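You operate a simulated robot arm through the tools that you are given. There is no shell and no other tool.

You run a simulated robot arm. Do the job below in one go: nothing can be reset, and whatever is moved stays where it is left.

Task
At the island's cover press, cover slide C5 over one drop of water and lay it on the black tray.
Fine: one press; dropper back in its bottle, press head back. Set down upright: dropper. Where these are worked on the way, their far stop is far enough and under half their travel is too little: press head.
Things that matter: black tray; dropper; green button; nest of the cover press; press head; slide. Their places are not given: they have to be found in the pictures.

Only the result counts: the job must be done as asked and must still hold three seconds after the hand-in. Knocking over, shifting, dropping, spilling or breaking anything else fails it. Lids that push on must go on centred and level and be pressed home; caps that screw on are set level and turned clockwise until they are tight.

Robot
A 7-joint arm with a two-finger parallel gripper, fixed in place. Base frame: the origin is on the floor under the middle of its stand, x ahead of it, y to its left, z up. Units: m, degrees, N and s.
With the tool pointing down near the work surface it reaches from about 0.4 to 0.9 m from the base axis. Its first joint turns from -143.0 to 143.0 degrees. Payload 3 kg.
Tool frame: the origin (TCP) lies between the finger pads and is the grasp point; the fingertips stand 0.03 m ahead of it; z points along the fingers, y is the line along which they close. Largest opening 0.094 m; finger width 0.028, thickness 0.01; the body of the gripper, 0.05 by 0.096 m, starts 0.055 m behind the TCP.
Orientation is told as [roll, pitch, yaw] about the base's x, y, z axes, in that order, counted from this pose: with the fingers straight down and closing along the base's y, the tool's x points along the base's -x, its y along +y and its z along -z.

Tools
- The arm moves only by the tool play_rows. Its arguments are lists of equal length, an entry for each row: "xyz": the shift along the tool's x, y, z in m, a list of three; "dr": the turn, a rotation vector about the tool's x, y, z in rad, a list of three; "claw": the finger opening in m, from 0 to 0.094. In form: {"xyz": [[dx, dy, dz], ...], "dr": [[ax, ay, az], ...], "claw": [claw, ...]}. A call has 1 to 20 rows; each row is the pose to reach, as a shift and turn from the pose commanded when the call began, along the tool's axes at that moment. Rows are played at 5 a second. More than 0.05 m and 8.6 degrees between two rows, or a gripper value outside its range, and nothing of the call is played. Where a pose cannot be reached the arm comes as near as it can. A force on the tool above 90 N (or 10 N above the force at the start of the call, whichever is more), or a blocked arm, ends the call early, and 0.2 s more pass. The fingers move at their own pace (about 0.072 m/s each) and stop on an object; they squeeze with about 29 N. The grip force told is the motor's: it shows also when the fingers shut on nothing. Time passes only in rows, and 0.2 s behind the last, so rows that repeat a pose let the fingers close. The reply holds the time, the measured pose of the TCP, the force on the tool along the base axes, the opening and the grip force, in the units named above and with some noise, with the torque about the TCP (base axes, N m) and any sound that the robot's microphone picked up.
- Cameras (640 x 400 px; columns grow to the right, rows downward): "scene" is fixed at [0.2198, 0.65, 1.475]; the picture's right is [-0.49, -0.87, 0.00], its down [-0.62, 0.36, -0.70] and it looks along [0.60, -0.34, -0.72] (base axes); focal length 330 px, centre (320, 200). "wrist" rides on the gripper at [0.076, 0.014, -0.102] in the tool frame; the picture's right is [-0.18, 0.98, 0.00], its down [-0.75, -0.14, -0.64] and it looks along [-0.63, -0.12, 0.77] (tool axes); focal length 243 px, centre (320, 200).
- capture(camera): a new picture of that camera. The clock stands still meanwhile.
- point_at(camera, pixels): for up to 12 pixels [column, row] of the newest picture of that camera ("zoom" is the newest enlarged one), the place [x, y, z] in the base frame of the surface seen there, good to about 0.003 m. The clock stands still meanwhile.
- enlarge(camera, box): a new picture of the part [left, top, right, bottom] of that camera's present view, enlarged. The clock stands still meanwhile.
- sign_off(): hands the job in; it is judged then, once.

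Open the gripper and draw the arm clear of the work before you hand the job in, unless the task says otherwise.

The tools are called after "Emit:" as a command line: name --argument value ..., lists and objects as JSON in quotes. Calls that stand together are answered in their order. play_rows: Moves the arm, as the interface text tells. Its arguments: {"type":"object","properties":{"xyz":{"type":"array","items":{"type":"array","items":{"type":"number"}}},"dr":{"type":"array","items":{"type":"array","items":{"type":"number"}}},"claw":{"type":"array","items":{"type":"number"}}},"required":["xyz","dr","claw"]} The other tools are called the same way: capture (camera) takes a picture; point_at (camera, pixels) gives the place of the surface under pixels of a picture; enlarge (camera, box) takes an enlarged picture of a part of a camera's view; sign_off () hands the job in.

At the start:

```text
time: 0.0
ee_pos: [0.3871, 0.3907, 1.238]
orientation: [0.0, 0.0, 0.0]
contact_force: [-0.2, -0.3, 0.3]
wrist_torque: [0.02, -0.01, 0.03]
finger_gap: 0.0943
grasp_force: 0.0
```

scene: 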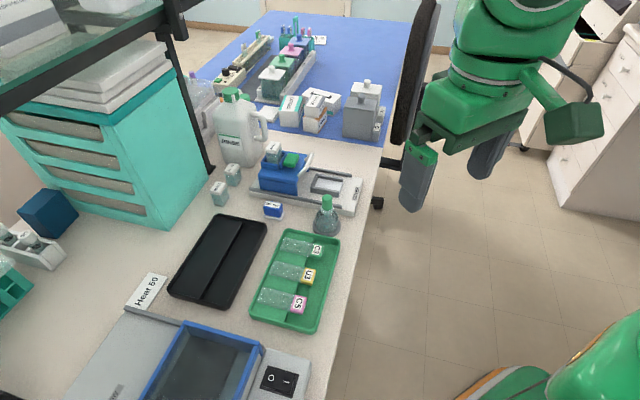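
wrist: 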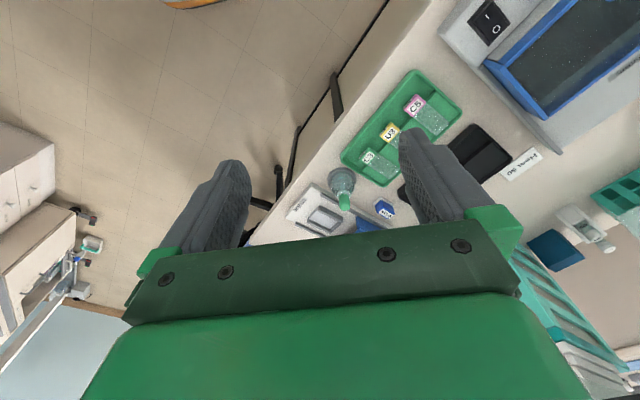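

I see the cover press around scene (305,180), the dropper bottle at (327,213), the green tray with slides around (295,280) and the black tray at (218,262). I'll enlarge these areas.

Emit:
enlarge --camera "scene" --box '[240, 130, 380, 240]'

Emit:
enlarge --camera "scene" --box '[160, 200, 350, 340]'

```text
3.64 times, centred on (310, 185) of scene
```

zoom: 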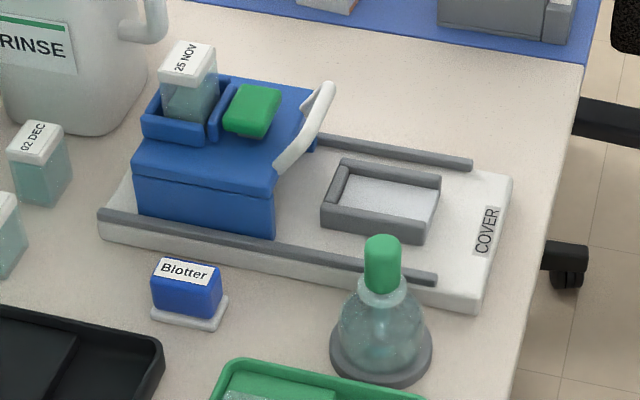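

```text
2.86 times, centred on (255, 270) of scene
```

zoom: 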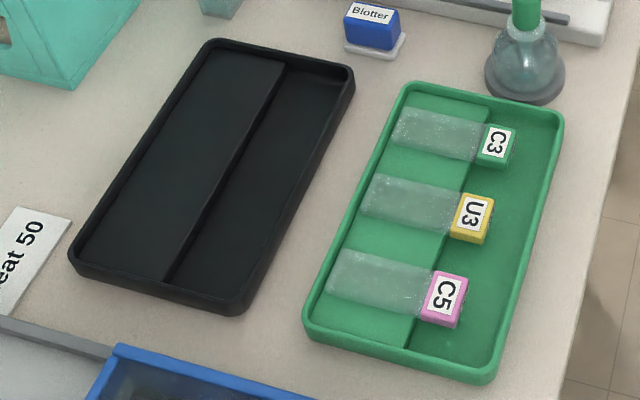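

The latest zoom shows the green tray with C5 (pink label) at zoom (445,298), and the black tray with a step. I'll measure points on these.

Emit:
point_at --camera "zoom" --pixels '[[445, 298], [438, 272], [468, 280], [460, 325], [425, 315], [335, 252], [330, 290], [380, 280], [350, 320], [480, 330], [488, 375], [310, 335]]'

Emit:
point_at --camera "zoom" --pixels '[[210, 45], [350, 75], [240, 305], [75, 255], [180, 150], [270, 150], [280, 70], [165, 280], [130, 240], [220, 240], [497, 145], [472, 217]]'

```text
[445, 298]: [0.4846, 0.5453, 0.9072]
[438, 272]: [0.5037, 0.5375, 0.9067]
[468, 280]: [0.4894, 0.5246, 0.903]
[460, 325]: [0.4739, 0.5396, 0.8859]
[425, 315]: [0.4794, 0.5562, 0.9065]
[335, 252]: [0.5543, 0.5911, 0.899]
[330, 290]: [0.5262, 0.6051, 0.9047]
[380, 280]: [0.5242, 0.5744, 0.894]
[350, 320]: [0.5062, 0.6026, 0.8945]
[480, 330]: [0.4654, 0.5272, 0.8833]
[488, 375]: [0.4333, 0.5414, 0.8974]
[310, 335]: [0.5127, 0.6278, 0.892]
```

```text
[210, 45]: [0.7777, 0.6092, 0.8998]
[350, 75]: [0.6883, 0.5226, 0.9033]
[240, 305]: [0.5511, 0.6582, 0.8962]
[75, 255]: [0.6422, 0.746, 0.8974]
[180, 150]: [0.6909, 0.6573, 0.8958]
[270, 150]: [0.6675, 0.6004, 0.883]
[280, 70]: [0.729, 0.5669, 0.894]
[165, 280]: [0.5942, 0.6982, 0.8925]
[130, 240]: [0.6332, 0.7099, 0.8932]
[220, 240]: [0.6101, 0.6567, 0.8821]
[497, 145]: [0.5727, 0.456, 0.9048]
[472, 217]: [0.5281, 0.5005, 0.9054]
```

C5's label block tops at about z=0.907, and the black tray has a raised half (z≈0.895) and a low half (z≈0.882). Next I look at the press and bottle closely and measure them.

Emit:
enlarge --camera "scene" --box '[240, 130, 380, 240]'

Emit:
point_at --camera "zoom" --pixels '[[345, 168], [435, 182], [420, 238], [325, 208], [390, 210], [375, 200], [430, 230], [100, 218], [434, 278], [325, 140], [470, 165], [490, 230]]'

Emit:
point_at --camera "zoom" --pixels '[[383, 240], [383, 270], [380, 340], [250, 110], [235, 90], [280, 92], [235, 130], [268, 135], [325, 90], [305, 130], [280, 165], [190, 55]]'

Emit:
point_at --camera "zoom" --pixels '[[135, 165], [275, 185], [270, 230], [140, 205], [310, 95], [150, 100], [150, 130], [210, 140], [185, 280], [480, 300], [510, 180], [520, 260]]'

```text
3.64 times, centred on (310, 185) of scene
```

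zoom: 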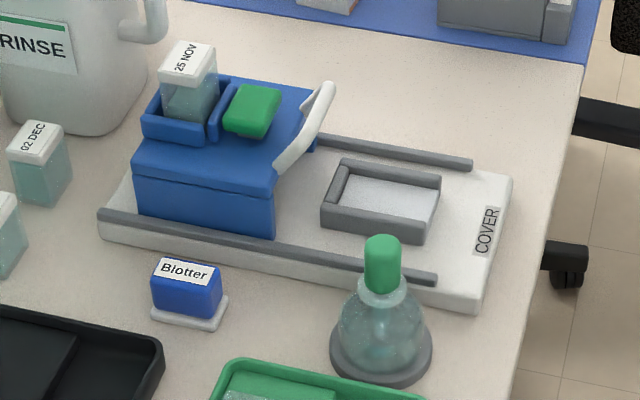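

```text
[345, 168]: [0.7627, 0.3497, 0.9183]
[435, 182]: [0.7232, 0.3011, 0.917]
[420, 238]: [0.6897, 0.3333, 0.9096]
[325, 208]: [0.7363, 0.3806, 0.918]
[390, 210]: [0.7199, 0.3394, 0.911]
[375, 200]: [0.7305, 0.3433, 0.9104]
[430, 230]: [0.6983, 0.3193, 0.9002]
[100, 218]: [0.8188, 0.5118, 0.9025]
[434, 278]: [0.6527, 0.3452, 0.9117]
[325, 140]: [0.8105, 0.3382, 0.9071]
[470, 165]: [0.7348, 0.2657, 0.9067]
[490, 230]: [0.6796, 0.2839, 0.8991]
```

```text
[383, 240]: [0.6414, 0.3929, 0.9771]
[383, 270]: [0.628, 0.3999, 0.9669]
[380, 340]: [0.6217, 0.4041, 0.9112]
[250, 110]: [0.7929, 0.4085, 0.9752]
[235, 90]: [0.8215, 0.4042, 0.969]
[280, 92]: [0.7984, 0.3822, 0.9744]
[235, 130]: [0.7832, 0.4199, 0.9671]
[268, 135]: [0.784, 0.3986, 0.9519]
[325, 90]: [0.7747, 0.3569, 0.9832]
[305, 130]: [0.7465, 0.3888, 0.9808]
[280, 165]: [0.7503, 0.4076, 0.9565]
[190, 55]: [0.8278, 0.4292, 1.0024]
```

```text
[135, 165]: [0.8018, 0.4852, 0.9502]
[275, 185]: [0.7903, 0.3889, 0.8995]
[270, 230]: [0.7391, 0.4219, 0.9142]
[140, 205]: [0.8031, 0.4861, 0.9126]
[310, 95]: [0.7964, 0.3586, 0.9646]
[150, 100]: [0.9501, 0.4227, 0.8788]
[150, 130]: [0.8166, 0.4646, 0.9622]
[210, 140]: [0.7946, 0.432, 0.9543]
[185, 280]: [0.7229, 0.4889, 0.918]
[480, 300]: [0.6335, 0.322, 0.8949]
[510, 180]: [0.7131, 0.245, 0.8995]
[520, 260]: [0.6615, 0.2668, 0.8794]
```

Everything (trays, slides, press rails) is turned 45°, so I'll yaw the gripper +45° and hover above C5's label near (0.487, 0.541), then look with the wrist camera.

Emit:
play_rows --xyz '[[-0.0125, 0.01875, 0.0235], [-0.025, 0.0375, 0.047], [-0.0375, 0.05625, 0.0705], [-0.05, 0.075, 0.094], [-0.0625, 0.09375, 0.1175], [-0.075, 0.1125, 0.141], [-0.0875, 0.13125, 0.1645], [-0.1, 0.15, 0.188], [-0.1, 0.15, 0.188]]' --dr '[[0, 0, -0.098], [0, 0, -0.196], [0, 0, -0.294], [0, 0, -0.393], [0, 0, -0.491], [0, 0, -0.589], [0, 0, -0.687], [0, 0, -0.7854], [0, 0, -0.7854]]' --claw '[0.094, 0.094, 0.08, 0.07, 0.06, 0.05, 0.05, 0.05, 0.05]'

Emit:
capture --camera "wrist"

Emit:
capture --camera "scene"

```text
time: 2.0
ee_pos: [0.49, 0.5372, 1.0523]
orientation: [0.0, 0.0, 45.0]
contact_force: [0.5, 0.2, 0.6]
wrist_torque: [0.0, 0.0, -0.03]
finger_gap: 0.0501
grasp_force: 0.0
```

```text
taken
```

wrist: 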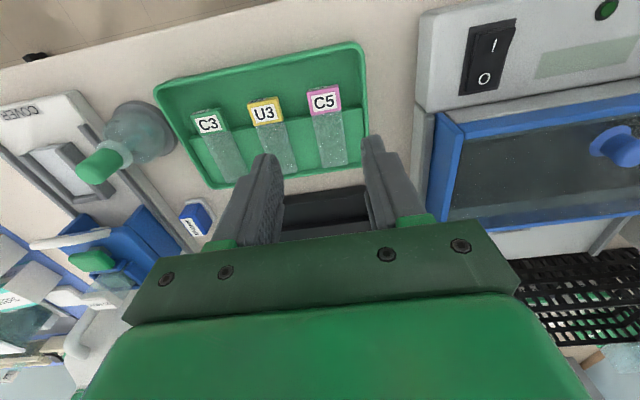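

```text
taken
```

scene: 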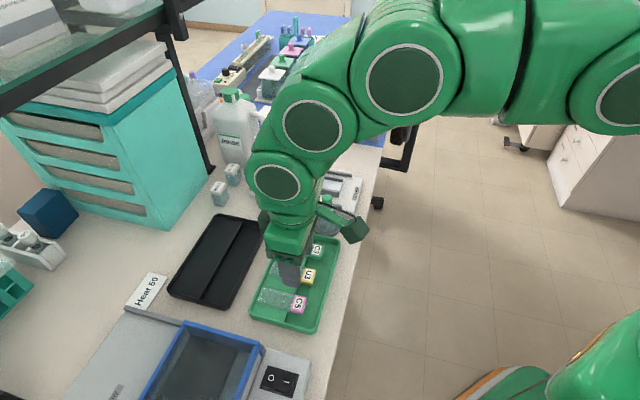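

The wrist view shows C5 at (324,101), the tray and the dropper to the left. I'll enlarge and measure the slide points from this view.

Emit:
enlarge --camera "wrist" --box '[150, 40, 380, 190]'

Emit:
play_rows --xyz '[[0, 0, 0]]' --dr '[[0, 0, 0]]' --claw '[0.05]'

```text
2.67 times, centred on (265, 115) of wrist
```

zoom: 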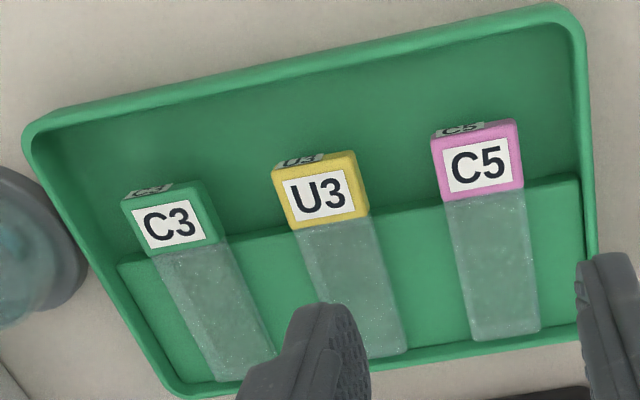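

```text
time: 2.4
ee_pos: [0.4876, 0.5381, 1.052]
orientation: [0.0, 0.0, 45.0]
contact_force: [0.1, 0.2, -0.7]
wrist_torque: [0.0, 0.0, -0.01]
finger_gap: 0.0499
grasp_force: 0.1
```

The zoom shows C5's label block corners; I'll measure them.

Emit:
point_at --camera "zoom" --pixels '[[432, 140], [518, 122], [522, 186], [443, 200], [478, 165], [475, 335], [538, 325], [505, 260], [540, 190], [400, 60], [320, 195], [170, 222]]'

Emit:
point_at --camera "zoom" --pixels '[[434, 146], [480, 140], [440, 195], [518, 130], [520, 180], [505, 320], [505, 230], [400, 215], [550, 182], [560, 100], [400, 130], [420, 250]]'

```text
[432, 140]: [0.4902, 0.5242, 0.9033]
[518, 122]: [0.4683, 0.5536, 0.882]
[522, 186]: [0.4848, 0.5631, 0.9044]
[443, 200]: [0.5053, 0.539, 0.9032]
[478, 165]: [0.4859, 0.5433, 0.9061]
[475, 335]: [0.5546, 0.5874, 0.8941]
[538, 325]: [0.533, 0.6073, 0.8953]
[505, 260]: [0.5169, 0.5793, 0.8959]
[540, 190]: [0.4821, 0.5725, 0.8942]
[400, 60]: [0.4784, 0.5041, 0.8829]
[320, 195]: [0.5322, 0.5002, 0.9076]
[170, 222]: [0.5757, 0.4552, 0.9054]
```

```text
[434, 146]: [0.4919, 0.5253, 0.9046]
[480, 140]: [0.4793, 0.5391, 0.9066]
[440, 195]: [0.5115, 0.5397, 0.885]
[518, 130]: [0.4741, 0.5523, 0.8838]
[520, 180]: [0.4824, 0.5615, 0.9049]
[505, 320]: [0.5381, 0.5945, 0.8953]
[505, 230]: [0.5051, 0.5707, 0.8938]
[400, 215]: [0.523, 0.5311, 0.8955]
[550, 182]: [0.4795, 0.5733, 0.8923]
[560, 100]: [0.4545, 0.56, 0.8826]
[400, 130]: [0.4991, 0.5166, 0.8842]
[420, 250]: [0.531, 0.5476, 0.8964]
```

C5's label block is centred near (0.488, 0.544), about 30 mm wide, top at z≈0.906, with the step edge just behind it. I'll descend straight to z≈0.97 and check alignment.

Emit:
play_rows --xyz '[[0, 0, 0.03], [0, 0, 0.06], [0, 0, 0.08], [0, 0, 0.08]]' --dr '[[0, 0, 0], [0, 0, 0], [0, 0, 0], [0, 0, 0]]' --claw '[0.05, 0.05, 0.05, 0.05]'

Emit:
capture --camera "wrist"

Emit:
play_rows --xyz '[[0, 0, 0]]' --dr '[[0, 0, 0]]' --claw '[0.05]'

Emit:
play_rows --xyz '[[0, 0, 0]]' --dr '[[0, 0, 0]]' --claw '[0.05]'

```text
time: 3.4
ee_pos: [0.4861, 0.5391, 0.9701]
orientation: [0.1, -0.1, 45.0]
contact_force: [0.0, -0.4, -0.3]
wrist_torque: [0.03, 0.02, 0.0]
finger_gap: 0.0498
grasp_force: 0.1
```

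```text
taken
```

wrist: 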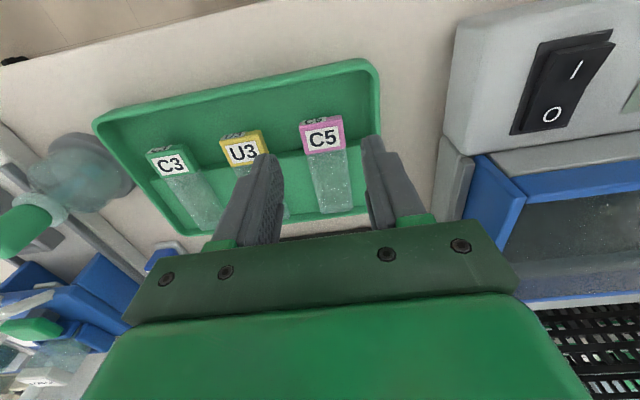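

```text
time: 3.8
ee_pos: [0.4862, 0.5398, 0.9718]
orientation: [0.0, 0.0, 45.0]
contact_force: [-0.5, 0.3, 0.5]
wrist_torque: [0.01, -0.02, 0.0]
finger_gap: 0.05
grasp_force: 0.0
```

```text
time: 4.2
ee_pos: [0.4868, 0.5389, 0.9711]
orientation: [0.0, 0.0, 45.1]
contact_force: [0.0, 1.3, -0.6]
wrist_torque: [0.0, -0.01, 0.0]
finger_gap: 0.0501
grasp_force: 0.1
```

Averaged TCP is about (0.4866, 0.5393, 0.971). I'll measure C5's label corners again from this closer wrist view.

Emit:
enlarge --camera "wrist" --box '[220, 90, 400, 230]'

```text
2.86 times, centred on (310, 160) of wrist
```

zoom: 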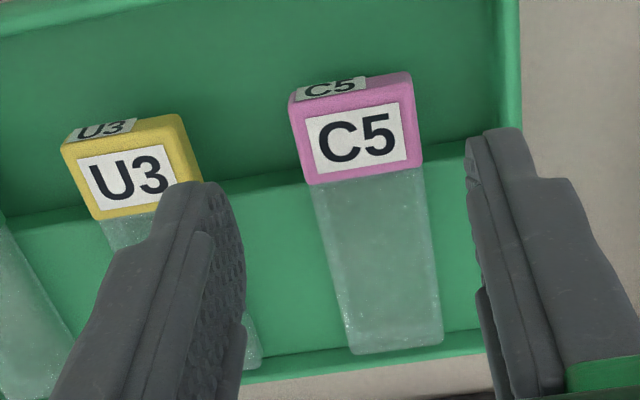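

Emit:
point_at --camera "zoom" --pixels '[[293, 106], [410, 86], [420, 162], [308, 180], [362, 138], [355, 350], [440, 335], [320, 200], [425, 190], [300, 88], [405, 78], [340, 90]]'

Emit:
point_at --camera "zoom" --pixels '[[270, 185], [450, 155], [230, 180], [505, 100], [495, 60], [260, 250], [460, 300], [380, 270], [200, 160], [190, 150], [360, 65], [400, 340]]'

```text
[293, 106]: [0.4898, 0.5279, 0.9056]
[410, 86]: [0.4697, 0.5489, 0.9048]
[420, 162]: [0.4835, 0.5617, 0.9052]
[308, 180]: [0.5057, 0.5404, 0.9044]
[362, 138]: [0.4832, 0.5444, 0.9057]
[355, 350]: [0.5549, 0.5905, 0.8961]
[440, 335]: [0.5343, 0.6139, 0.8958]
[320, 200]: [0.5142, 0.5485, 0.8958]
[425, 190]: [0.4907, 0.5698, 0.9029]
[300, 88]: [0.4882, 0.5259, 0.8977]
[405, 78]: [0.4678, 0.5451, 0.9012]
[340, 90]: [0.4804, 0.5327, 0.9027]
```

```text
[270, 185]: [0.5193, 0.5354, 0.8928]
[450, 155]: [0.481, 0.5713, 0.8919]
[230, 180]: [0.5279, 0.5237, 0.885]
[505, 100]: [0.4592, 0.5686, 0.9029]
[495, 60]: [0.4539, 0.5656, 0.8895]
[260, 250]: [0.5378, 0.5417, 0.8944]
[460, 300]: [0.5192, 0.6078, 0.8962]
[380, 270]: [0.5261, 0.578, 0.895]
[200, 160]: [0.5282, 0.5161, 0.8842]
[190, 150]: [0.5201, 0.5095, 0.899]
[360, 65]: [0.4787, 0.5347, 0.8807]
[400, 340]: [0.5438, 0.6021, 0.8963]
```

The label block centre is (u,v) aligned at about (0.487, 0.545); I'll shift 3 mm sideways and descend to z≈0.919 with fingertips just above the tray's low floor, checking the force.

Emit:
play_rows --xyz '[[0, 0.003, 0.02], [0, 0.003, 0.035], [0, 0.003, 0.045], [0, 0.003, 0.052], [0, 0.003, 0.052]]' --dr '[[0, 0, 0], [0, 0, 0], [0, 0, 0], [0, 0, 0], [0, 0, 0]]' --claw '[0.05, 0.05, 0.05, 0.05, 0.05]'

Emit:
enlarge --camera "wrist" --box '[220, 90, 400, 230]'

Emit:
enlarge --camera "scene" --box '[220, 220, 360, 340]'

```text
time: 5.4
ee_pos: [0.485, 0.5437, 0.9187]
orientation: [-0.1, -0.1, 45.0]
contact_force: [0.0, -0.5, 0.5]
wrist_torque: [-0.03, -0.01, -0.01]
finger_gap: 0.0501
grasp_force: 0.1
```

```text
2.86 times, centred on (310, 160) of wrist
```

zoom: 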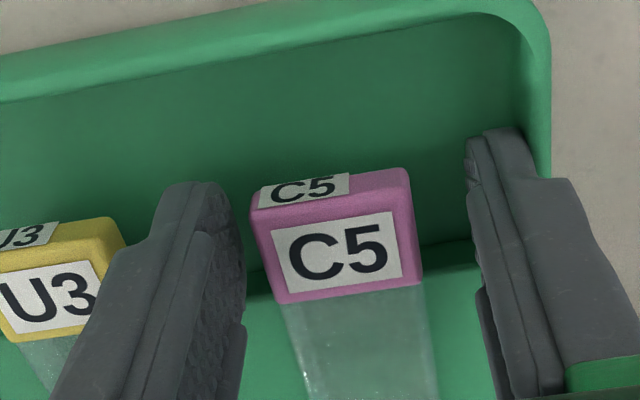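

```text
3.33 times, centred on (290, 280) of scene
```

zoom: 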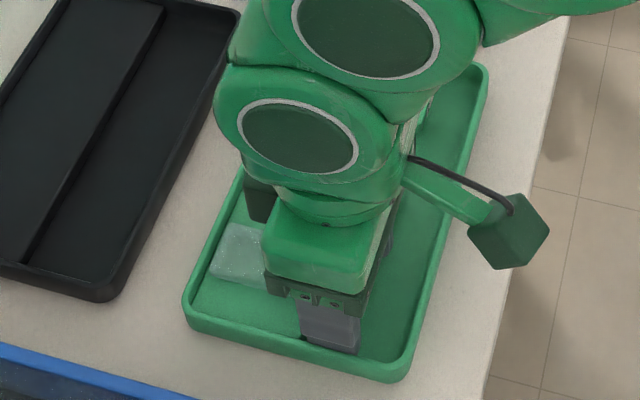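

The label (zoom 250–415) sits about 2.5 mm left of the finger midpoint (238–463), so I shift back 2.5 mm in tool y and close on it.

Emit:
play_rows --xyz '[[0, -0.0025, 0], [0, -0.0025, 0], [0, -0.0025, 0], [0, -0.0025, 0], [0, -0.0025, 0]]' --dr '[[0, 0, 0], [0, 0, 0], [0, 0, 0], [0, 0, 0], [0, 0, 0]]' --claw '[0.05, 0.04, 0.034, 0.02, 0.02]'

Emit:
enlarge --camera "wrist" --box '[220, 90, 400, 230]'

```text
time: 6.6
ee_pos: [0.4851, 0.5428, 0.9197]
orientation: [0.0, 0.0, 45.0]
contact_force: [-0.1, -0.8, -0.9]
wrist_torque: [-0.03, 0.02, 0.01]
finger_gap: 0.031
grasp_force: 29.1
```

```text
2.86 times, centred on (310, 160) of wrist
```

zoom: 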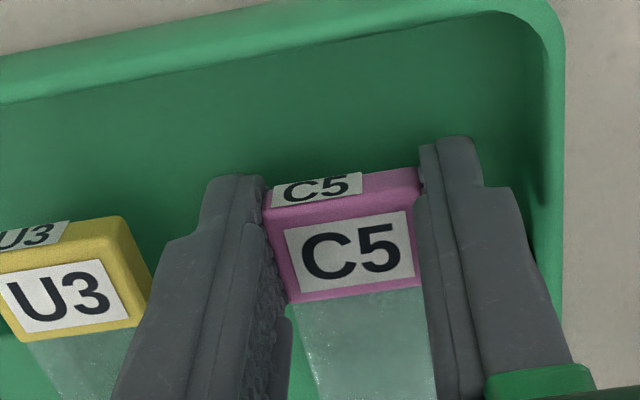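

The label is gripped (gap 0.031, 29 N). I lift straight up 15 cm and check that the slide came along level.

Emit:
play_rows --xyz '[[0, 0, -0.01], [0, 0, -0.03], [0, 0, -0.06], [0, 0, -0.09], [0, 0, -0.12], [0, 0, -0.15], [0, 0, -0.15]]' --dr '[[0, 0, 0], [0, 0, 0], [0, 0, 0], [0, 0, 0], [0, 0, 0], [0, 0, 0], [0, 0, 0]]' --claw '[0.02, 0.02, 0.02, 0.02, 0.02, 0.02, 0.02]'

Emit:
capture --camera "wrist"

Emit:
capture --camera "scene"

```text
time: 8.2
ee_pos: [0.4862, 0.5406, 1.0679]
orientation: [0.0, 0.0, 45.1]
contact_force: [-0.4, 1.1, 0.0]
wrist_torque: [0.01, 0.02, 0.04]
finger_gap: 0.0201
grasp_force: 0.0
```

```text
taken
```

wrist: 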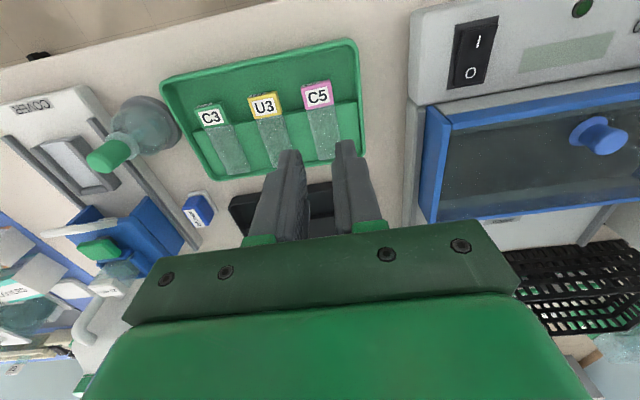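

```text
taken
```

scene: 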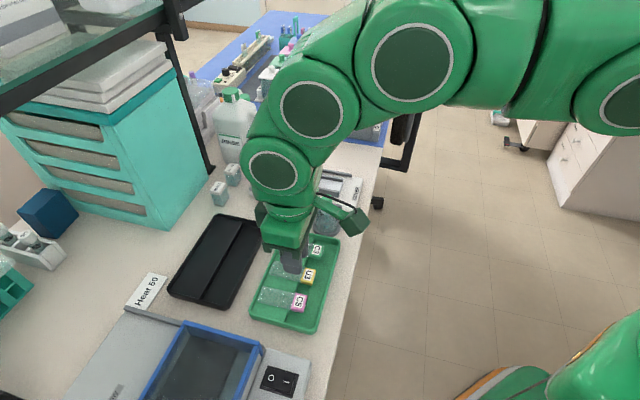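

The slide slipped out: the gap went to 0.020 with no force, and C5 is still in the tray at wrist (318,96). I'll look closely at its label block to judge its thickness and whether it has shifted.

Emit:
enlarge --camera "scene" --box '[280, 270, 330, 320]'

Emit:
enlarge --camera "wrist" --box '[280, 60, 370, 180]'

```text
8.00 times, centred on (305, 295) of scene
```

zoom: 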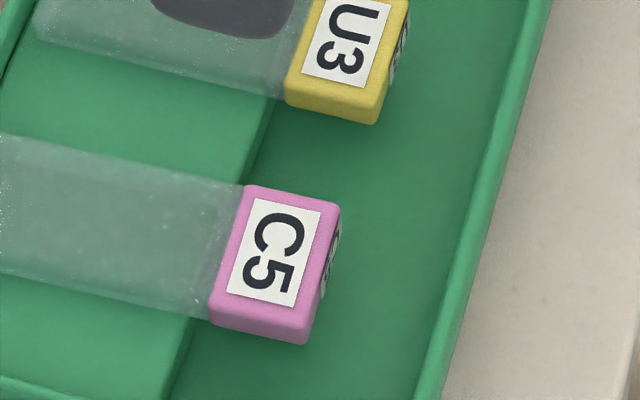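

```text
3.33 times, centred on (325, 120) of wrist
```

zoom: 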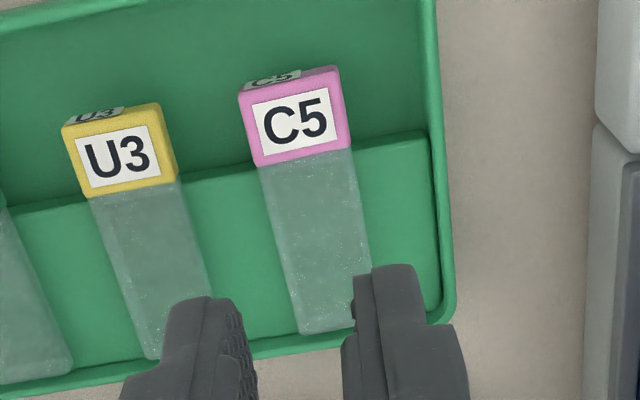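

Both views show the block is only ~11 mm tall (z≈0.895–0.906), hanging over the low half. I'll measure whether C5 has moved.

Emit:
point_at --camera "zoom" --pixels '[[241, 100], [335, 80], [348, 143], [258, 162], [295, 123], [302, 333], [355, 320], [205, 170], [400, 137], [320, 240], [270, 180], [350, 160]]'

Emit:
enlarge --camera "scene" --box '[280, 270, 330, 320]'

Emit:
point_at --camera "zoom" --pixels '[[260, 335], [262, 342], [300, 338], [215, 318], [218, 330], [330, 270], [320, 300], [310, 340], [337, 215], [245, 190], [215, 310], [280, 260]]'

```text
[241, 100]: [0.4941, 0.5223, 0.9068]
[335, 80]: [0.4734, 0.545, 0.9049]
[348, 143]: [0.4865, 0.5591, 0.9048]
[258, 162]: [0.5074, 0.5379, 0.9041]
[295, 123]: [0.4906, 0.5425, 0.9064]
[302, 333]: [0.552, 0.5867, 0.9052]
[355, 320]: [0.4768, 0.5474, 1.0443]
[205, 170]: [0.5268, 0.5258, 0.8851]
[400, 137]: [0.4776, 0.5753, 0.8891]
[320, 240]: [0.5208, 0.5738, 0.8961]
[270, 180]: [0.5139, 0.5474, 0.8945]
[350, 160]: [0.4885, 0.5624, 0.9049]
```

```text
8.00 times, centred on (305, 295) of scene
```

zoom: 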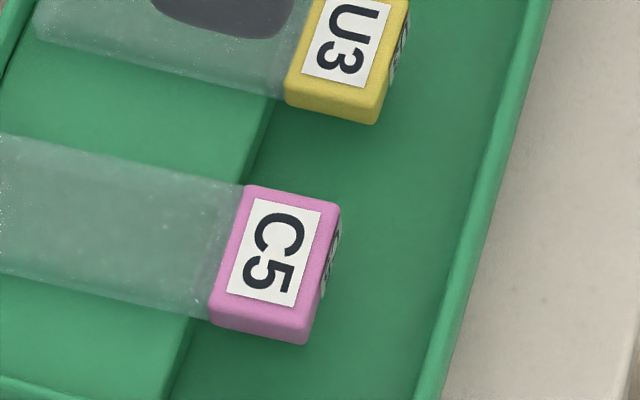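

```text
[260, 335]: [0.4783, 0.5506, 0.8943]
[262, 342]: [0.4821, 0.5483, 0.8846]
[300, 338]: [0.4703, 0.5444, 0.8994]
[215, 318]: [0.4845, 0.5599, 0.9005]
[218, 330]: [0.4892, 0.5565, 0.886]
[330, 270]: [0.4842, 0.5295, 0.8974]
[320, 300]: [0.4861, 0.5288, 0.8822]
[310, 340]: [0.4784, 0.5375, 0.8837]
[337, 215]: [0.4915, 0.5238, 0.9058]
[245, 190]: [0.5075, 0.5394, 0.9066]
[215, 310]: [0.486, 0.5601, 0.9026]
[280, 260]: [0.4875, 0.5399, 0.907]
```

C5 has not moved noticeably and is centred under the fingers, so I reopen to 0.05, go back down about 2 mm deeper than before and regrip with a full-close command.

Emit:
play_rows --xyz '[[0, 0, 0.03], [0, 0, 0.06], [0, 0, 0.09], [0, 0, 0.12], [0, 0, 0.135], [0, 0, 0.145], [0, 0, 0.152], [0, 0, 0.152]]' --dr '[[0, 0, 0], [0, 0, 0], [0, 0, 0], [0, 0, 0], [0, 0, 0], [0, 0, 0], [0, 0, 0], [0, 0, 0]]' --claw '[0.05, 0.05, 0.05, 0.05, 0.05, 0.05, 0.05, 0.05]'

Emit:
enlarge --camera "wrist" --box '[220, 90, 400, 230]'

```text
time: 10.0
ee_pos: [0.4862, 0.5422, 0.9168]
orientation: [-0.1, 0.0, 45.0]
contact_force: [-0.3, -0.1, -0.3]
wrist_torque: [0.0, -0.03, -0.03]
finger_gap: 0.0501
grasp_force: 0.0
```

```text
2.86 times, centred on (310, 160) of wrist
```

zoom: 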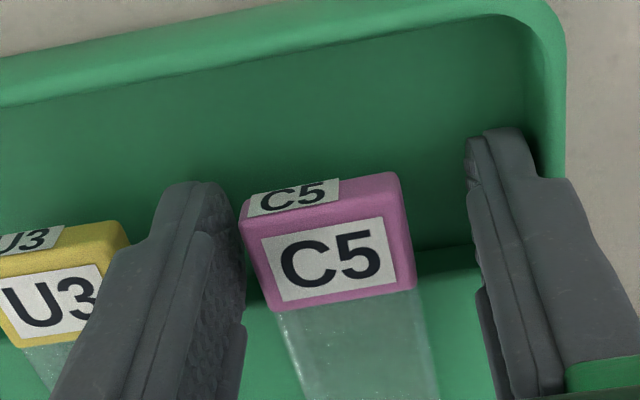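

The label now spans zoom 240–405 while the fingers are at 240–468, so it sits ~4 mm toward tool −y. I shift −4 mm while narrowing the opening to 0.042, then close fully and hold.

Emit:
play_rows --xyz '[[0, -0.002, 0], [0, -0.004, 0], [0, -0.004, 0], [0, -0.004, 0], [0, -0.004, 0], [0, -0.004, 0], [0, -0.004, 0]]' --dr '[[0, 0, 0], [0, 0, 0], [0, 0, 0], [0, 0, 0], [0, 0, 0], [0, 0, 0], [0, 0, 0]]' --claw '[0.046, 0.042, 0.042, 0.036, 0.01, 0.01, 0.01]'

Emit:
enlarge --camera "wrist" --box '[220, 90, 400, 230]'

```text
time: 11.6
ee_pos: [0.4895, 0.5393, 0.9164]
orientation: [0.0, -0.1, 45.1]
contact_force: [-0.1, 0.0, 1.4]
wrist_torque: [-0.02, -0.05, 0.0]
finger_gap: 0.031
grasp_force: 29.4
```

```text
2.86 times, centred on (310, 160) of wrist
```

zoom: 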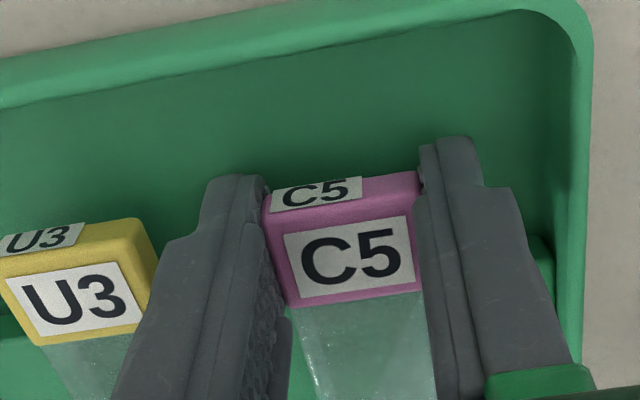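

Gripped again (gap 0.031, 29.4 N). I lift very slowly by 12 mm this time and check the grip.

Emit:
play_rows --xyz '[[0, 0, -0.001], [0, 0, -0.002], [0, 0, -0.004], [0, 0, -0.006], [0, 0, -0.009], [0, 0, -0.012], [0, 0, -0.012]]' --dr '[[0, 0, 0], [0, 0, 0], [0, 0, 0], [0, 0, 0], [0, 0, 0], [0, 0, 0], [0, 0, 0]]' --claw '[0.01, 0.01, 0.01, 0.01, 0.01, 0.01, 0.01]'

Emit:
enlarge --camera "wrist" --box '[220, 90, 400, 230]'

Emit:
enlarge --camera "scene" --box '[220, 220, 360, 340]'

```text
time: 13.2
ee_pos: [0.4887, 0.5391, 0.9288]
orientation: [0.0, 0.0, 45.0]
contact_force: [-0.2, 0.0, 0.0]
wrist_torque: [-0.03, 0.03, 0.03]
finger_gap: 0.031
grasp_force: 28.8
```

```text
2.86 times, centred on (310, 160) of wrist
```

zoom: 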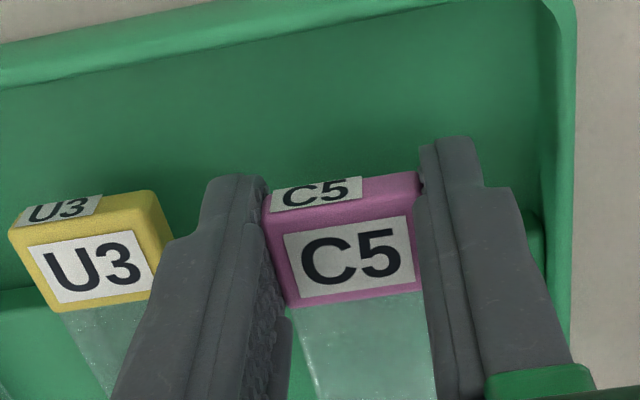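

```text
3.33 times, centred on (290, 280) of scene
```

zoom: 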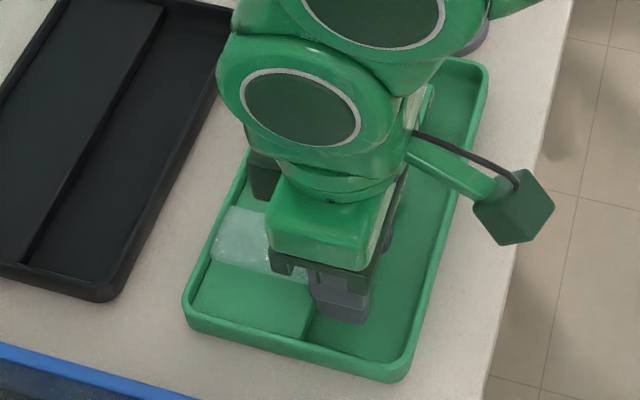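

C5 stays fixed between the fingers while U3 moved in the view, so it's lifted. I continue up slowly to z≈1.06.

Emit:
play_rows --xyz '[[0, 0, -0.006], [0, 0, -0.014], [0, 0, -0.024], [0, 0, -0.036], [0, 0, -0.05], [0, 0, -0.065], [0, 0, -0.08], [0, 0, -0.095], [0, 0, -0.11], [0, 0, -0.12], [0, 0, -0.126], [0, 0, -0.13], [0, 0, -0.13]]' --dr '[[0, 0, 0], [0, 0, 0], [0, 0, 0], [0, 0, 0], [0, 0, 0], [0, 0, 0], [0, 0, 0], [0, 0, 0], [0, 0, 0], [0, 0, 0], [0, 0, 0], [0, 0, 0], [0, 0, 0]]' --claw '[0.01, 0.01, 0.01, 0.01, 0.01, 0.01, 0.01, 0.01, 0.01, 0.01, 0.01, 0.01, 0.01]'

Emit:
capture --camera "wrist"

Emit:
capture --camera "scene"

```text
time: 16.0
ee_pos: [0.4895, 0.5375, 1.0578]
orientation: [0.0, 0.0, 45.0]
contact_force: [0.5, 0.9, -0.9]
wrist_torque: [-0.02, 0.05, 0.0]
finger_gap: 0.031
grasp_force: 29.4
```

```text
taken
```

wrist: 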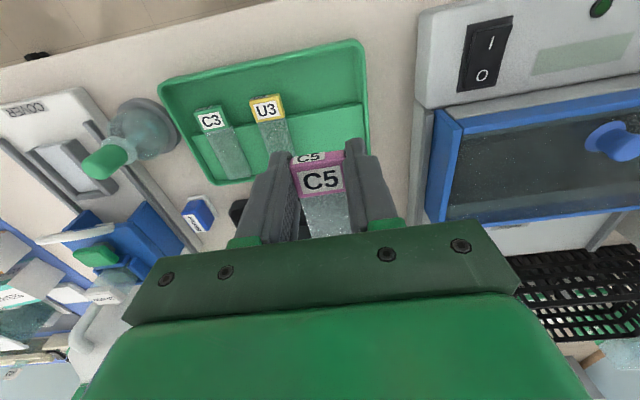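

```text
taken
```

scene: 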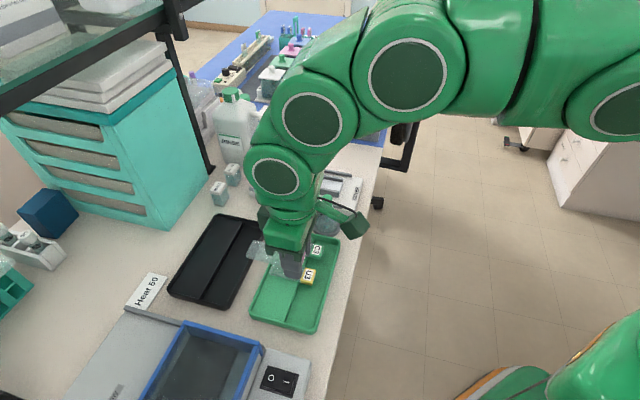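

C5 is held firmly (gap 0.031). The nest of the press is visible at wrist (70,165); I'll enlarge it from here to learn its shape.

Emit:
enlarge --camera "wrist" --box '[0, 80, 210, 260]'

Emit:
enlarge --camera "scene" --box '[300, 150, 380, 240]'

```text
2.22 times, centred on (105, 170) of wrist
```

zoom: 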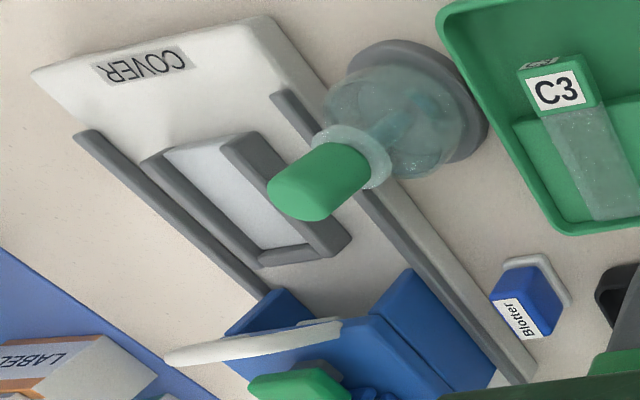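

```text
4.44 times, centred on (340, 195) of scene
```

zoom: 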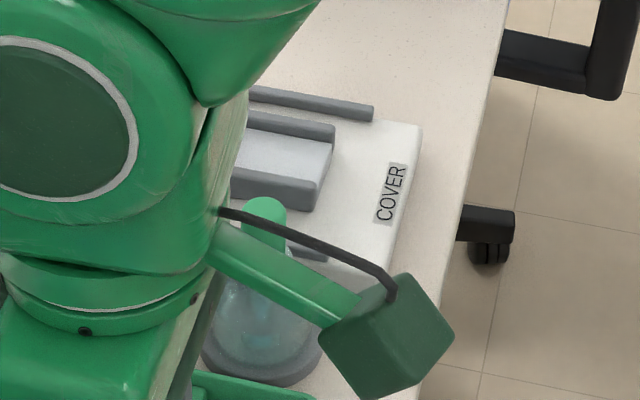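

The nest is a U-channel (side walls, back stop toward the head) open at the "COVER" end, floor z≈0.910. I carry the slide at safe height to hover above the nest (u≈−0.76, v≈0.275) and look down.

Emit:
play_rows --xyz '[[0, -0.005, -0.01], [-0.002, -0.015, -0.02], [-0.004, -0.035, -0.022], [-0.007, -0.06, -0.022], [-0.01, -0.09, -0.022], [-0.014, -0.12, -0.022], [-0.017, -0.15, -0.022], [-0.02, -0.18, -0.022], [-0.023, -0.21, -0.022], [-0.026, -0.24, -0.022], [-0.029, -0.265, -0.022], [-0.031, -0.285, -0.022], [-0.033, -0.3, -0.022], [-0.0335, -0.308, -0.022], [-0.0335, -0.31, -0.022], [-0.0335, -0.31, -0.022]]' --dr '[[0, 0, 0], [0, 0, 0], [0, 0, 0], [0, 0, 0], [0, 0, 0], [0, 0, 0], [0, 0, 0], [0, 0, 0], [0, 0, 0], [0, 0, 0], [0, 0, 0], [0, 0, 0], [0, 0, 0], [0, 0, 0], [0, 0, 0], [0, 0, 0]]' --claw '[0.01, 0.01, 0.01, 0.01, 0.01, 0.01, 0.01, 0.01, 0.01, 0.01, 0.01, 0.01, 0.01, 0.01, 0.01, 0.01]'

Emit:
capture --camera "wrist"

Emit:
capture --camera "scene"

```text
time: 19.4
ee_pos: [0.7328, 0.343, 1.0826]
orientation: [0.1, 0.0, 44.9]
contact_force: [0.8, 0.1, -1.1]
wrist_torque: [-0.02, -0.01, -0.01]
finger_gap: 0.0311
grasp_force: 28.6
```

```text
taken
```

wrist: 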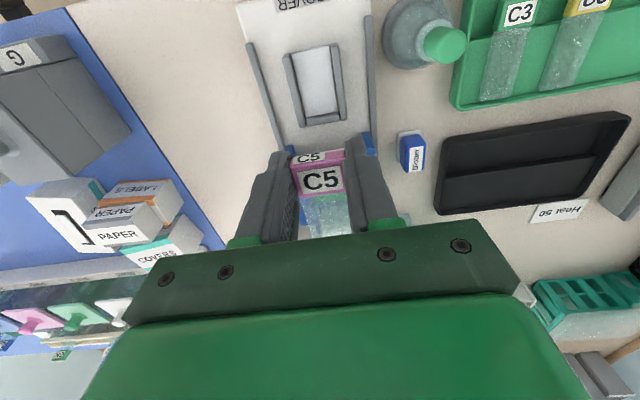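

```text
taken
```

scene: 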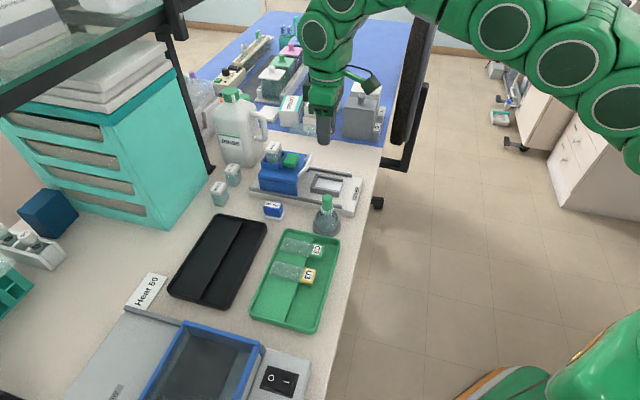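

Both cameras see the nest now: wrist (318,85) and scene (327,185). I'll enlarge and measure the channel walls.

Emit:
enlarge --camera "wrist" --box '[240, 0, 400, 150]'

Emit:
point_at --camera "zoom" --pixels '[[180, 220], [425, 190], [270, 505], [450, 460], [310, 200], [350, 450], [200, 225], [220, 215], [395, 190], [420, 188], [280, 490], [340, 330]]'

Emit:
enlarge --camera "scene" --box '[290, 150, 370, 220]'

```text
2.67 times, centred on (320, 75) of wrist
```

zoom: 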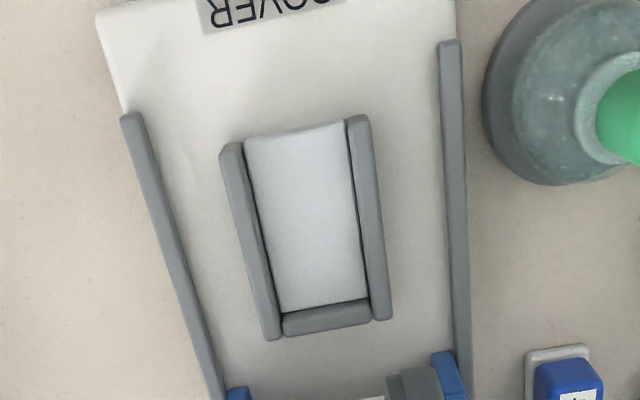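

```text
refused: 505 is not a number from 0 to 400
```

```text
5.71 times, centred on (330, 185) of scene
```

zoom: 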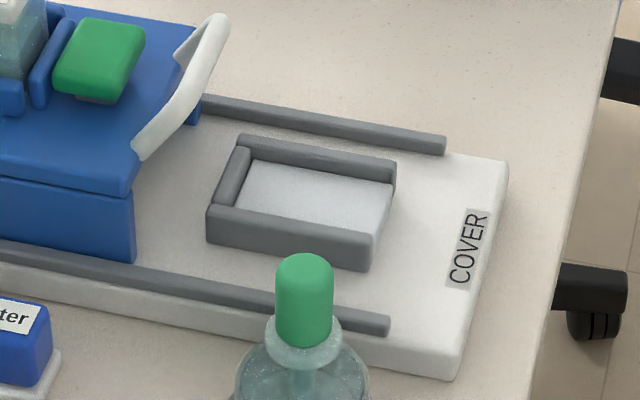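

I measure the nest on this scene zoom, then again on a wrist zoom.

Emit:
point_at --camera "zoom" --pixels '[[245, 138], [392, 168], [372, 250], [212, 215], [252, 165], [390, 190], [375, 232], [240, 205], [310, 200], [235, 175], [320, 155], [290, 225]]'

Emit:
enlarge --camera "wrist" --box '[240, 0, 400, 150]'

Emit:
point_at --camera "zoom" --pixels '[[232, 150], [358, 122], [272, 330], [380, 312], [250, 145], [345, 128], [283, 308], [368, 295], [305, 220], [252, 240], [366, 220], [325, 318]]'

```text
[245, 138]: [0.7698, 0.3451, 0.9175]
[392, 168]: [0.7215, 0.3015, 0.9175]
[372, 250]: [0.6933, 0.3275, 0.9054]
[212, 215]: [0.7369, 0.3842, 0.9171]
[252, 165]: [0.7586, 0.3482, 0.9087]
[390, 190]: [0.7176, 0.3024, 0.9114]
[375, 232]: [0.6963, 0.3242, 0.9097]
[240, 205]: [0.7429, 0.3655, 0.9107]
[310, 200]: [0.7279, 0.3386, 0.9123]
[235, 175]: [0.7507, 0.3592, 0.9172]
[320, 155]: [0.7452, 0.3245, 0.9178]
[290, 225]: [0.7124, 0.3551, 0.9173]
```

```text
2.67 times, centred on (320, 75) of wrist
```

zoom: 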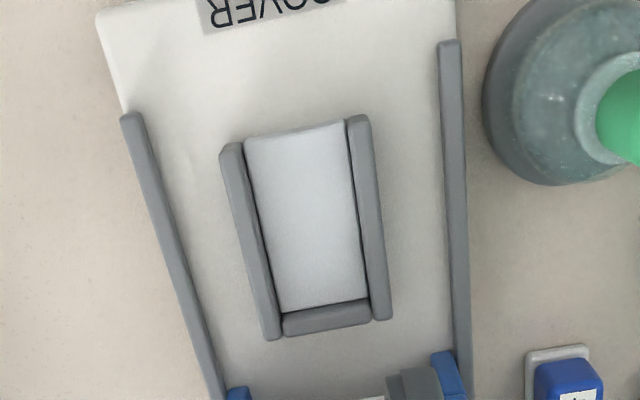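

```text
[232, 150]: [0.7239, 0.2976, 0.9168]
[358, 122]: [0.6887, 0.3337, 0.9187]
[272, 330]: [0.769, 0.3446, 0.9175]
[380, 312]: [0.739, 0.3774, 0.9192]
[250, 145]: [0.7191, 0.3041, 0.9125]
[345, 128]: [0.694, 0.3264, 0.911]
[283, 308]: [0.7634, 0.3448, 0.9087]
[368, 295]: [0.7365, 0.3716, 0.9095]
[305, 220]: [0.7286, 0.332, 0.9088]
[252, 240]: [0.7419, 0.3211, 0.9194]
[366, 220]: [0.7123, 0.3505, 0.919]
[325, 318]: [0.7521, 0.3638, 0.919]
```

Channel: inner v≈0.259–0.2945 (centre ≈0.2765), back stop inner face u≈−0.783, front end u≈−0.722, floor z≈0.910, wall tops 0.918. Now I measure the slide in the gripper to know its offset from the TCP.

Emit:
enlarge --camera "wrist" --box '[260, 130, 390, 240]'

Emit:
play_rows --xyz '[[0, 0, 0]]' --dr '[[0, 0, 0]]' --claw '[0.01]'

Emit:
play_rows --xyz '[[0, 0, 0]]' --dr '[[0, 0, 0]]' --claw '[0.01]'

Emit:
play_rows --xyz '[[0, 0, 0]]' --dr '[[0, 0, 0]]' --claw '[0.01]'

```text
3.64 times, centred on (325, 185) of wrist
```

zoom: 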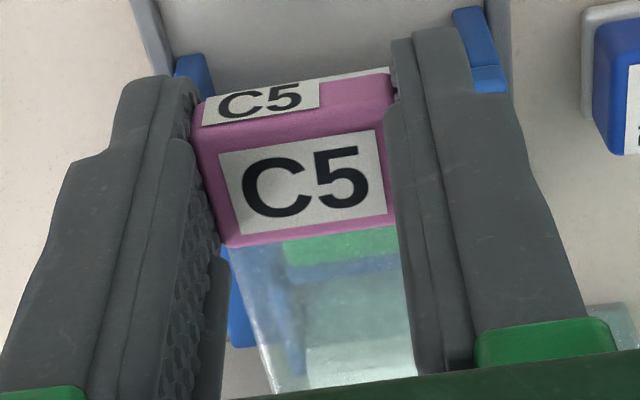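

```text
time: 19.8
ee_pos: [0.7328, 0.3426, 1.0814]
orientation: [-0.1, -0.1, 44.8]
contact_force: [0.3, 0.4, -1.1]
wrist_torque: [-0.01, -0.01, 0.02]
finger_gap: 0.031
grasp_force: 28.7
```

```text
time: 20.2
ee_pos: [0.7334, 0.3413, 1.0814]
orientation: [0.0, 0.0, 45.0]
contact_force: [0.3, 1.0, -0.5]
wrist_torque: [-0.02, 0.02, 0.04]
finger_gap: 0.031
grasp_force: 29.2
```

```text
time: 20.6
ee_pos: [0.7321, 0.3428, 1.0818]
orientation: [-0.1, 0.0, 45.1]
contact_force: [-0.2, 0.1, -1.5]
wrist_torque: [-0.02, 0.01, -0.01]
finger_gap: 0.0308
grasp_force: 29.4
```

Mean TCP is (0.7328, 0.3424, 1.0818), i.e. u=−0.7603, v=0.2760. I measure points on the held label and glass.

Emit:
point_at --camera "zoom" --pixels '[[204, 130], [390, 98], [395, 215], [230, 242], [300, 180], [210, 105], [385, 82], [240, 260], [405, 235], [320, 300], [275, 385], [412, 372]]'

Emit:
enlarge --camera "scene" --box '[280, 90, 380, 200]'

```text
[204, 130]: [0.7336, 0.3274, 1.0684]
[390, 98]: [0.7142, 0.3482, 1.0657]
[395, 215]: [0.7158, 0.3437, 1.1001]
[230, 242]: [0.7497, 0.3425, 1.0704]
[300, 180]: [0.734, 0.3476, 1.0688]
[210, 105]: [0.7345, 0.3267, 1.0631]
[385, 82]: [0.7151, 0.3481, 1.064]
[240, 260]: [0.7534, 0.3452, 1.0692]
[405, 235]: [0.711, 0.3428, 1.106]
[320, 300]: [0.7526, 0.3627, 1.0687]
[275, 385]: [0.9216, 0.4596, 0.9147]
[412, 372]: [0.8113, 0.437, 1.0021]
```

```text
3.64 times, centred on (330, 145) of scene
```

zoom: 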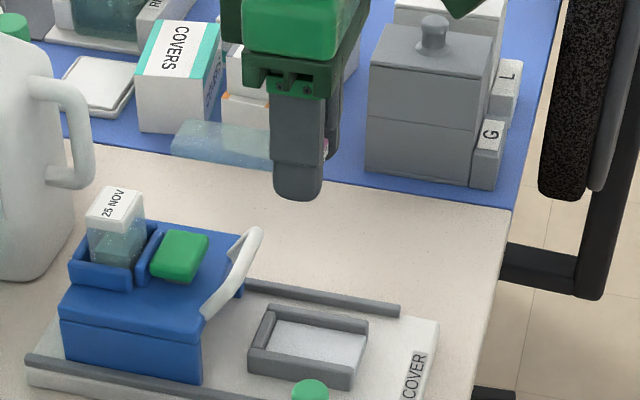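

The label's front edge is ~9.6 mm ahead (+u) of the TCP. The scene zoom shows the glass end at around (175,140); I measure it.

Emit:
point_at --camera "zoom" --pixels '[[176, 148], [190, 126], [184, 140], [200, 140], [230, 145], [260, 150], [265, 130], [210, 128], [200, 155], [250, 162]]'

```text
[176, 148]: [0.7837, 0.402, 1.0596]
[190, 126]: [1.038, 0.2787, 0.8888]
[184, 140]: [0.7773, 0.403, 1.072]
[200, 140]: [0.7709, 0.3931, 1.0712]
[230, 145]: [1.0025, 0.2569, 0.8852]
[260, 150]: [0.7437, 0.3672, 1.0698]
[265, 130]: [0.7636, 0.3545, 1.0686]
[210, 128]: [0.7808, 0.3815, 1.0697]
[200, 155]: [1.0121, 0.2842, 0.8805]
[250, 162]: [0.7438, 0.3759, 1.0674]
```

The glass end is ~80 mm behind the TCP. I move +61 mm in tool x, −2.5 mm in y, and descend to z≈0.95 so the slide hangs just above the nest, then look from both cameras.

Emit:
play_rows --xyz '[[0.015, -0.001, 0], [0.035, -0.002, 0.01], [0.05, -0.0025, 0.03], [0.058, -0.0025, 0.055], [0.061, -0.0025, 0.08], [0.0613, -0.0025, 0.1], [0.0613, -0.0025, 0.115], [0.0613, -0.0025, 0.125], [0.0613, -0.0025, 0.13], [0.0613, -0.0025, 0.13]]' --dr '[[0, 0, 0], [0, 0, 0], [0, 0, 0], [0, 0, 0], [0, 0, 0], [0, 0, 0], [0, 0, 0], [0, 0, 0], [0, 0, 0], [0, 0, 0]]' --claw '[0.01, 0.01, 0.01, 0.01, 0.01, 0.01, 0.01, 0.01, 0.01, 0.01]'

Emit:
enlarge --camera "wrist" --box '[240, 80, 400, 240]'

Emit:
enlarge --camera "scene" --box '[290, 150, 370, 220]'

```text
time: 22.8
ee_pos: [0.6909, 0.2972, 0.95]
orientation: [0.0, -0.1, 45.0]
contact_force: [-0.4, 0.1, 0.2]
wrist_torque: [0.01, 0.02, 0.01]
finger_gap: 0.0311
grasp_force: 28.3
```

```text
2.50 times, centred on (320, 160) of wrist
```

zoom: 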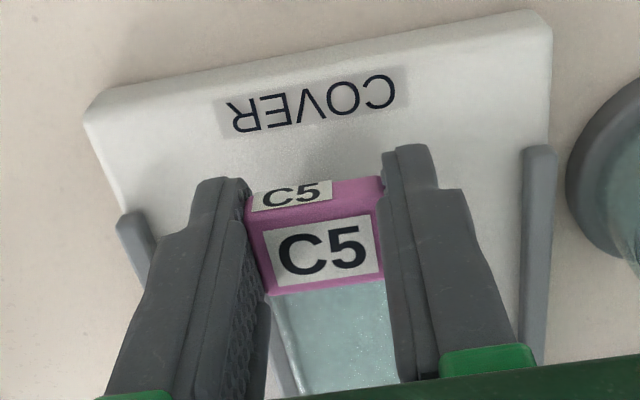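

```text
5.71 times, centred on (330, 185) of scene
```

zoom: 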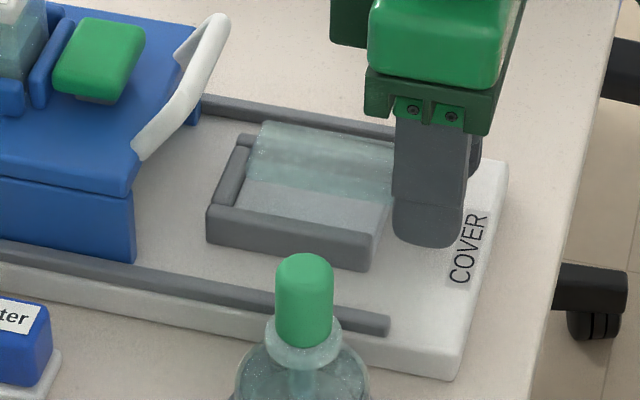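

The slide hangs over the nest. I'll zoom tighter on the scene to compare slide edges with the channel walls.

Emit:
enlarge --camera "scene" --box '[318, 166, 366, 200]'

Emit:
enlarge --camera "scene" --box '[318, 166, 366, 200]'

Emit:
point_at --camera "zoom" --pixels '[[150, 60], [100, 130], [200, 160], [250, 110], [60, 210], [200, 240], [30, 140], [300, 200], [180, 90], [120, 40], [220, 190], [140, 180]]'

```text
11.76 times, centred on (342, 183) of scene
```

zoom: 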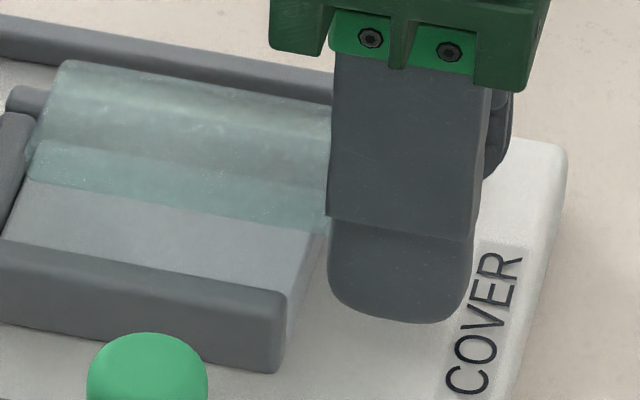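

```text
11.76 times, centred on (342, 183) of scene
```

zoom: 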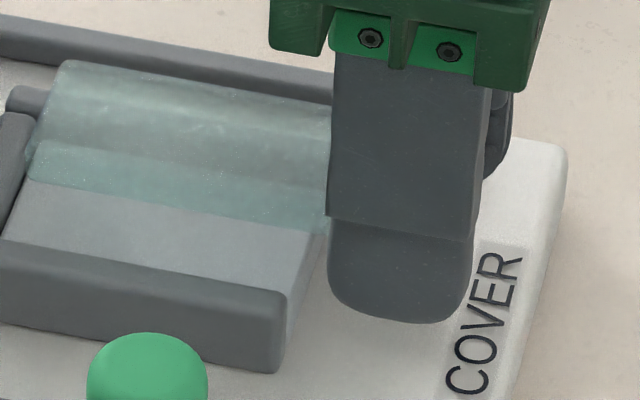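

```text
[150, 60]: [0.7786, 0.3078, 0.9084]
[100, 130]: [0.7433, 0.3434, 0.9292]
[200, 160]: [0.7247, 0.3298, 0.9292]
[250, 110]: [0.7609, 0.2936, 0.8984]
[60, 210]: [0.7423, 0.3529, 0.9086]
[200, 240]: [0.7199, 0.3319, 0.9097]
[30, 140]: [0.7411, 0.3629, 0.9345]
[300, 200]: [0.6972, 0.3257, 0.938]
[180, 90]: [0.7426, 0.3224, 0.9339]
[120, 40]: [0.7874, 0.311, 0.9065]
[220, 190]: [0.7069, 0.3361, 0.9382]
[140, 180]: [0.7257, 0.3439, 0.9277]
```

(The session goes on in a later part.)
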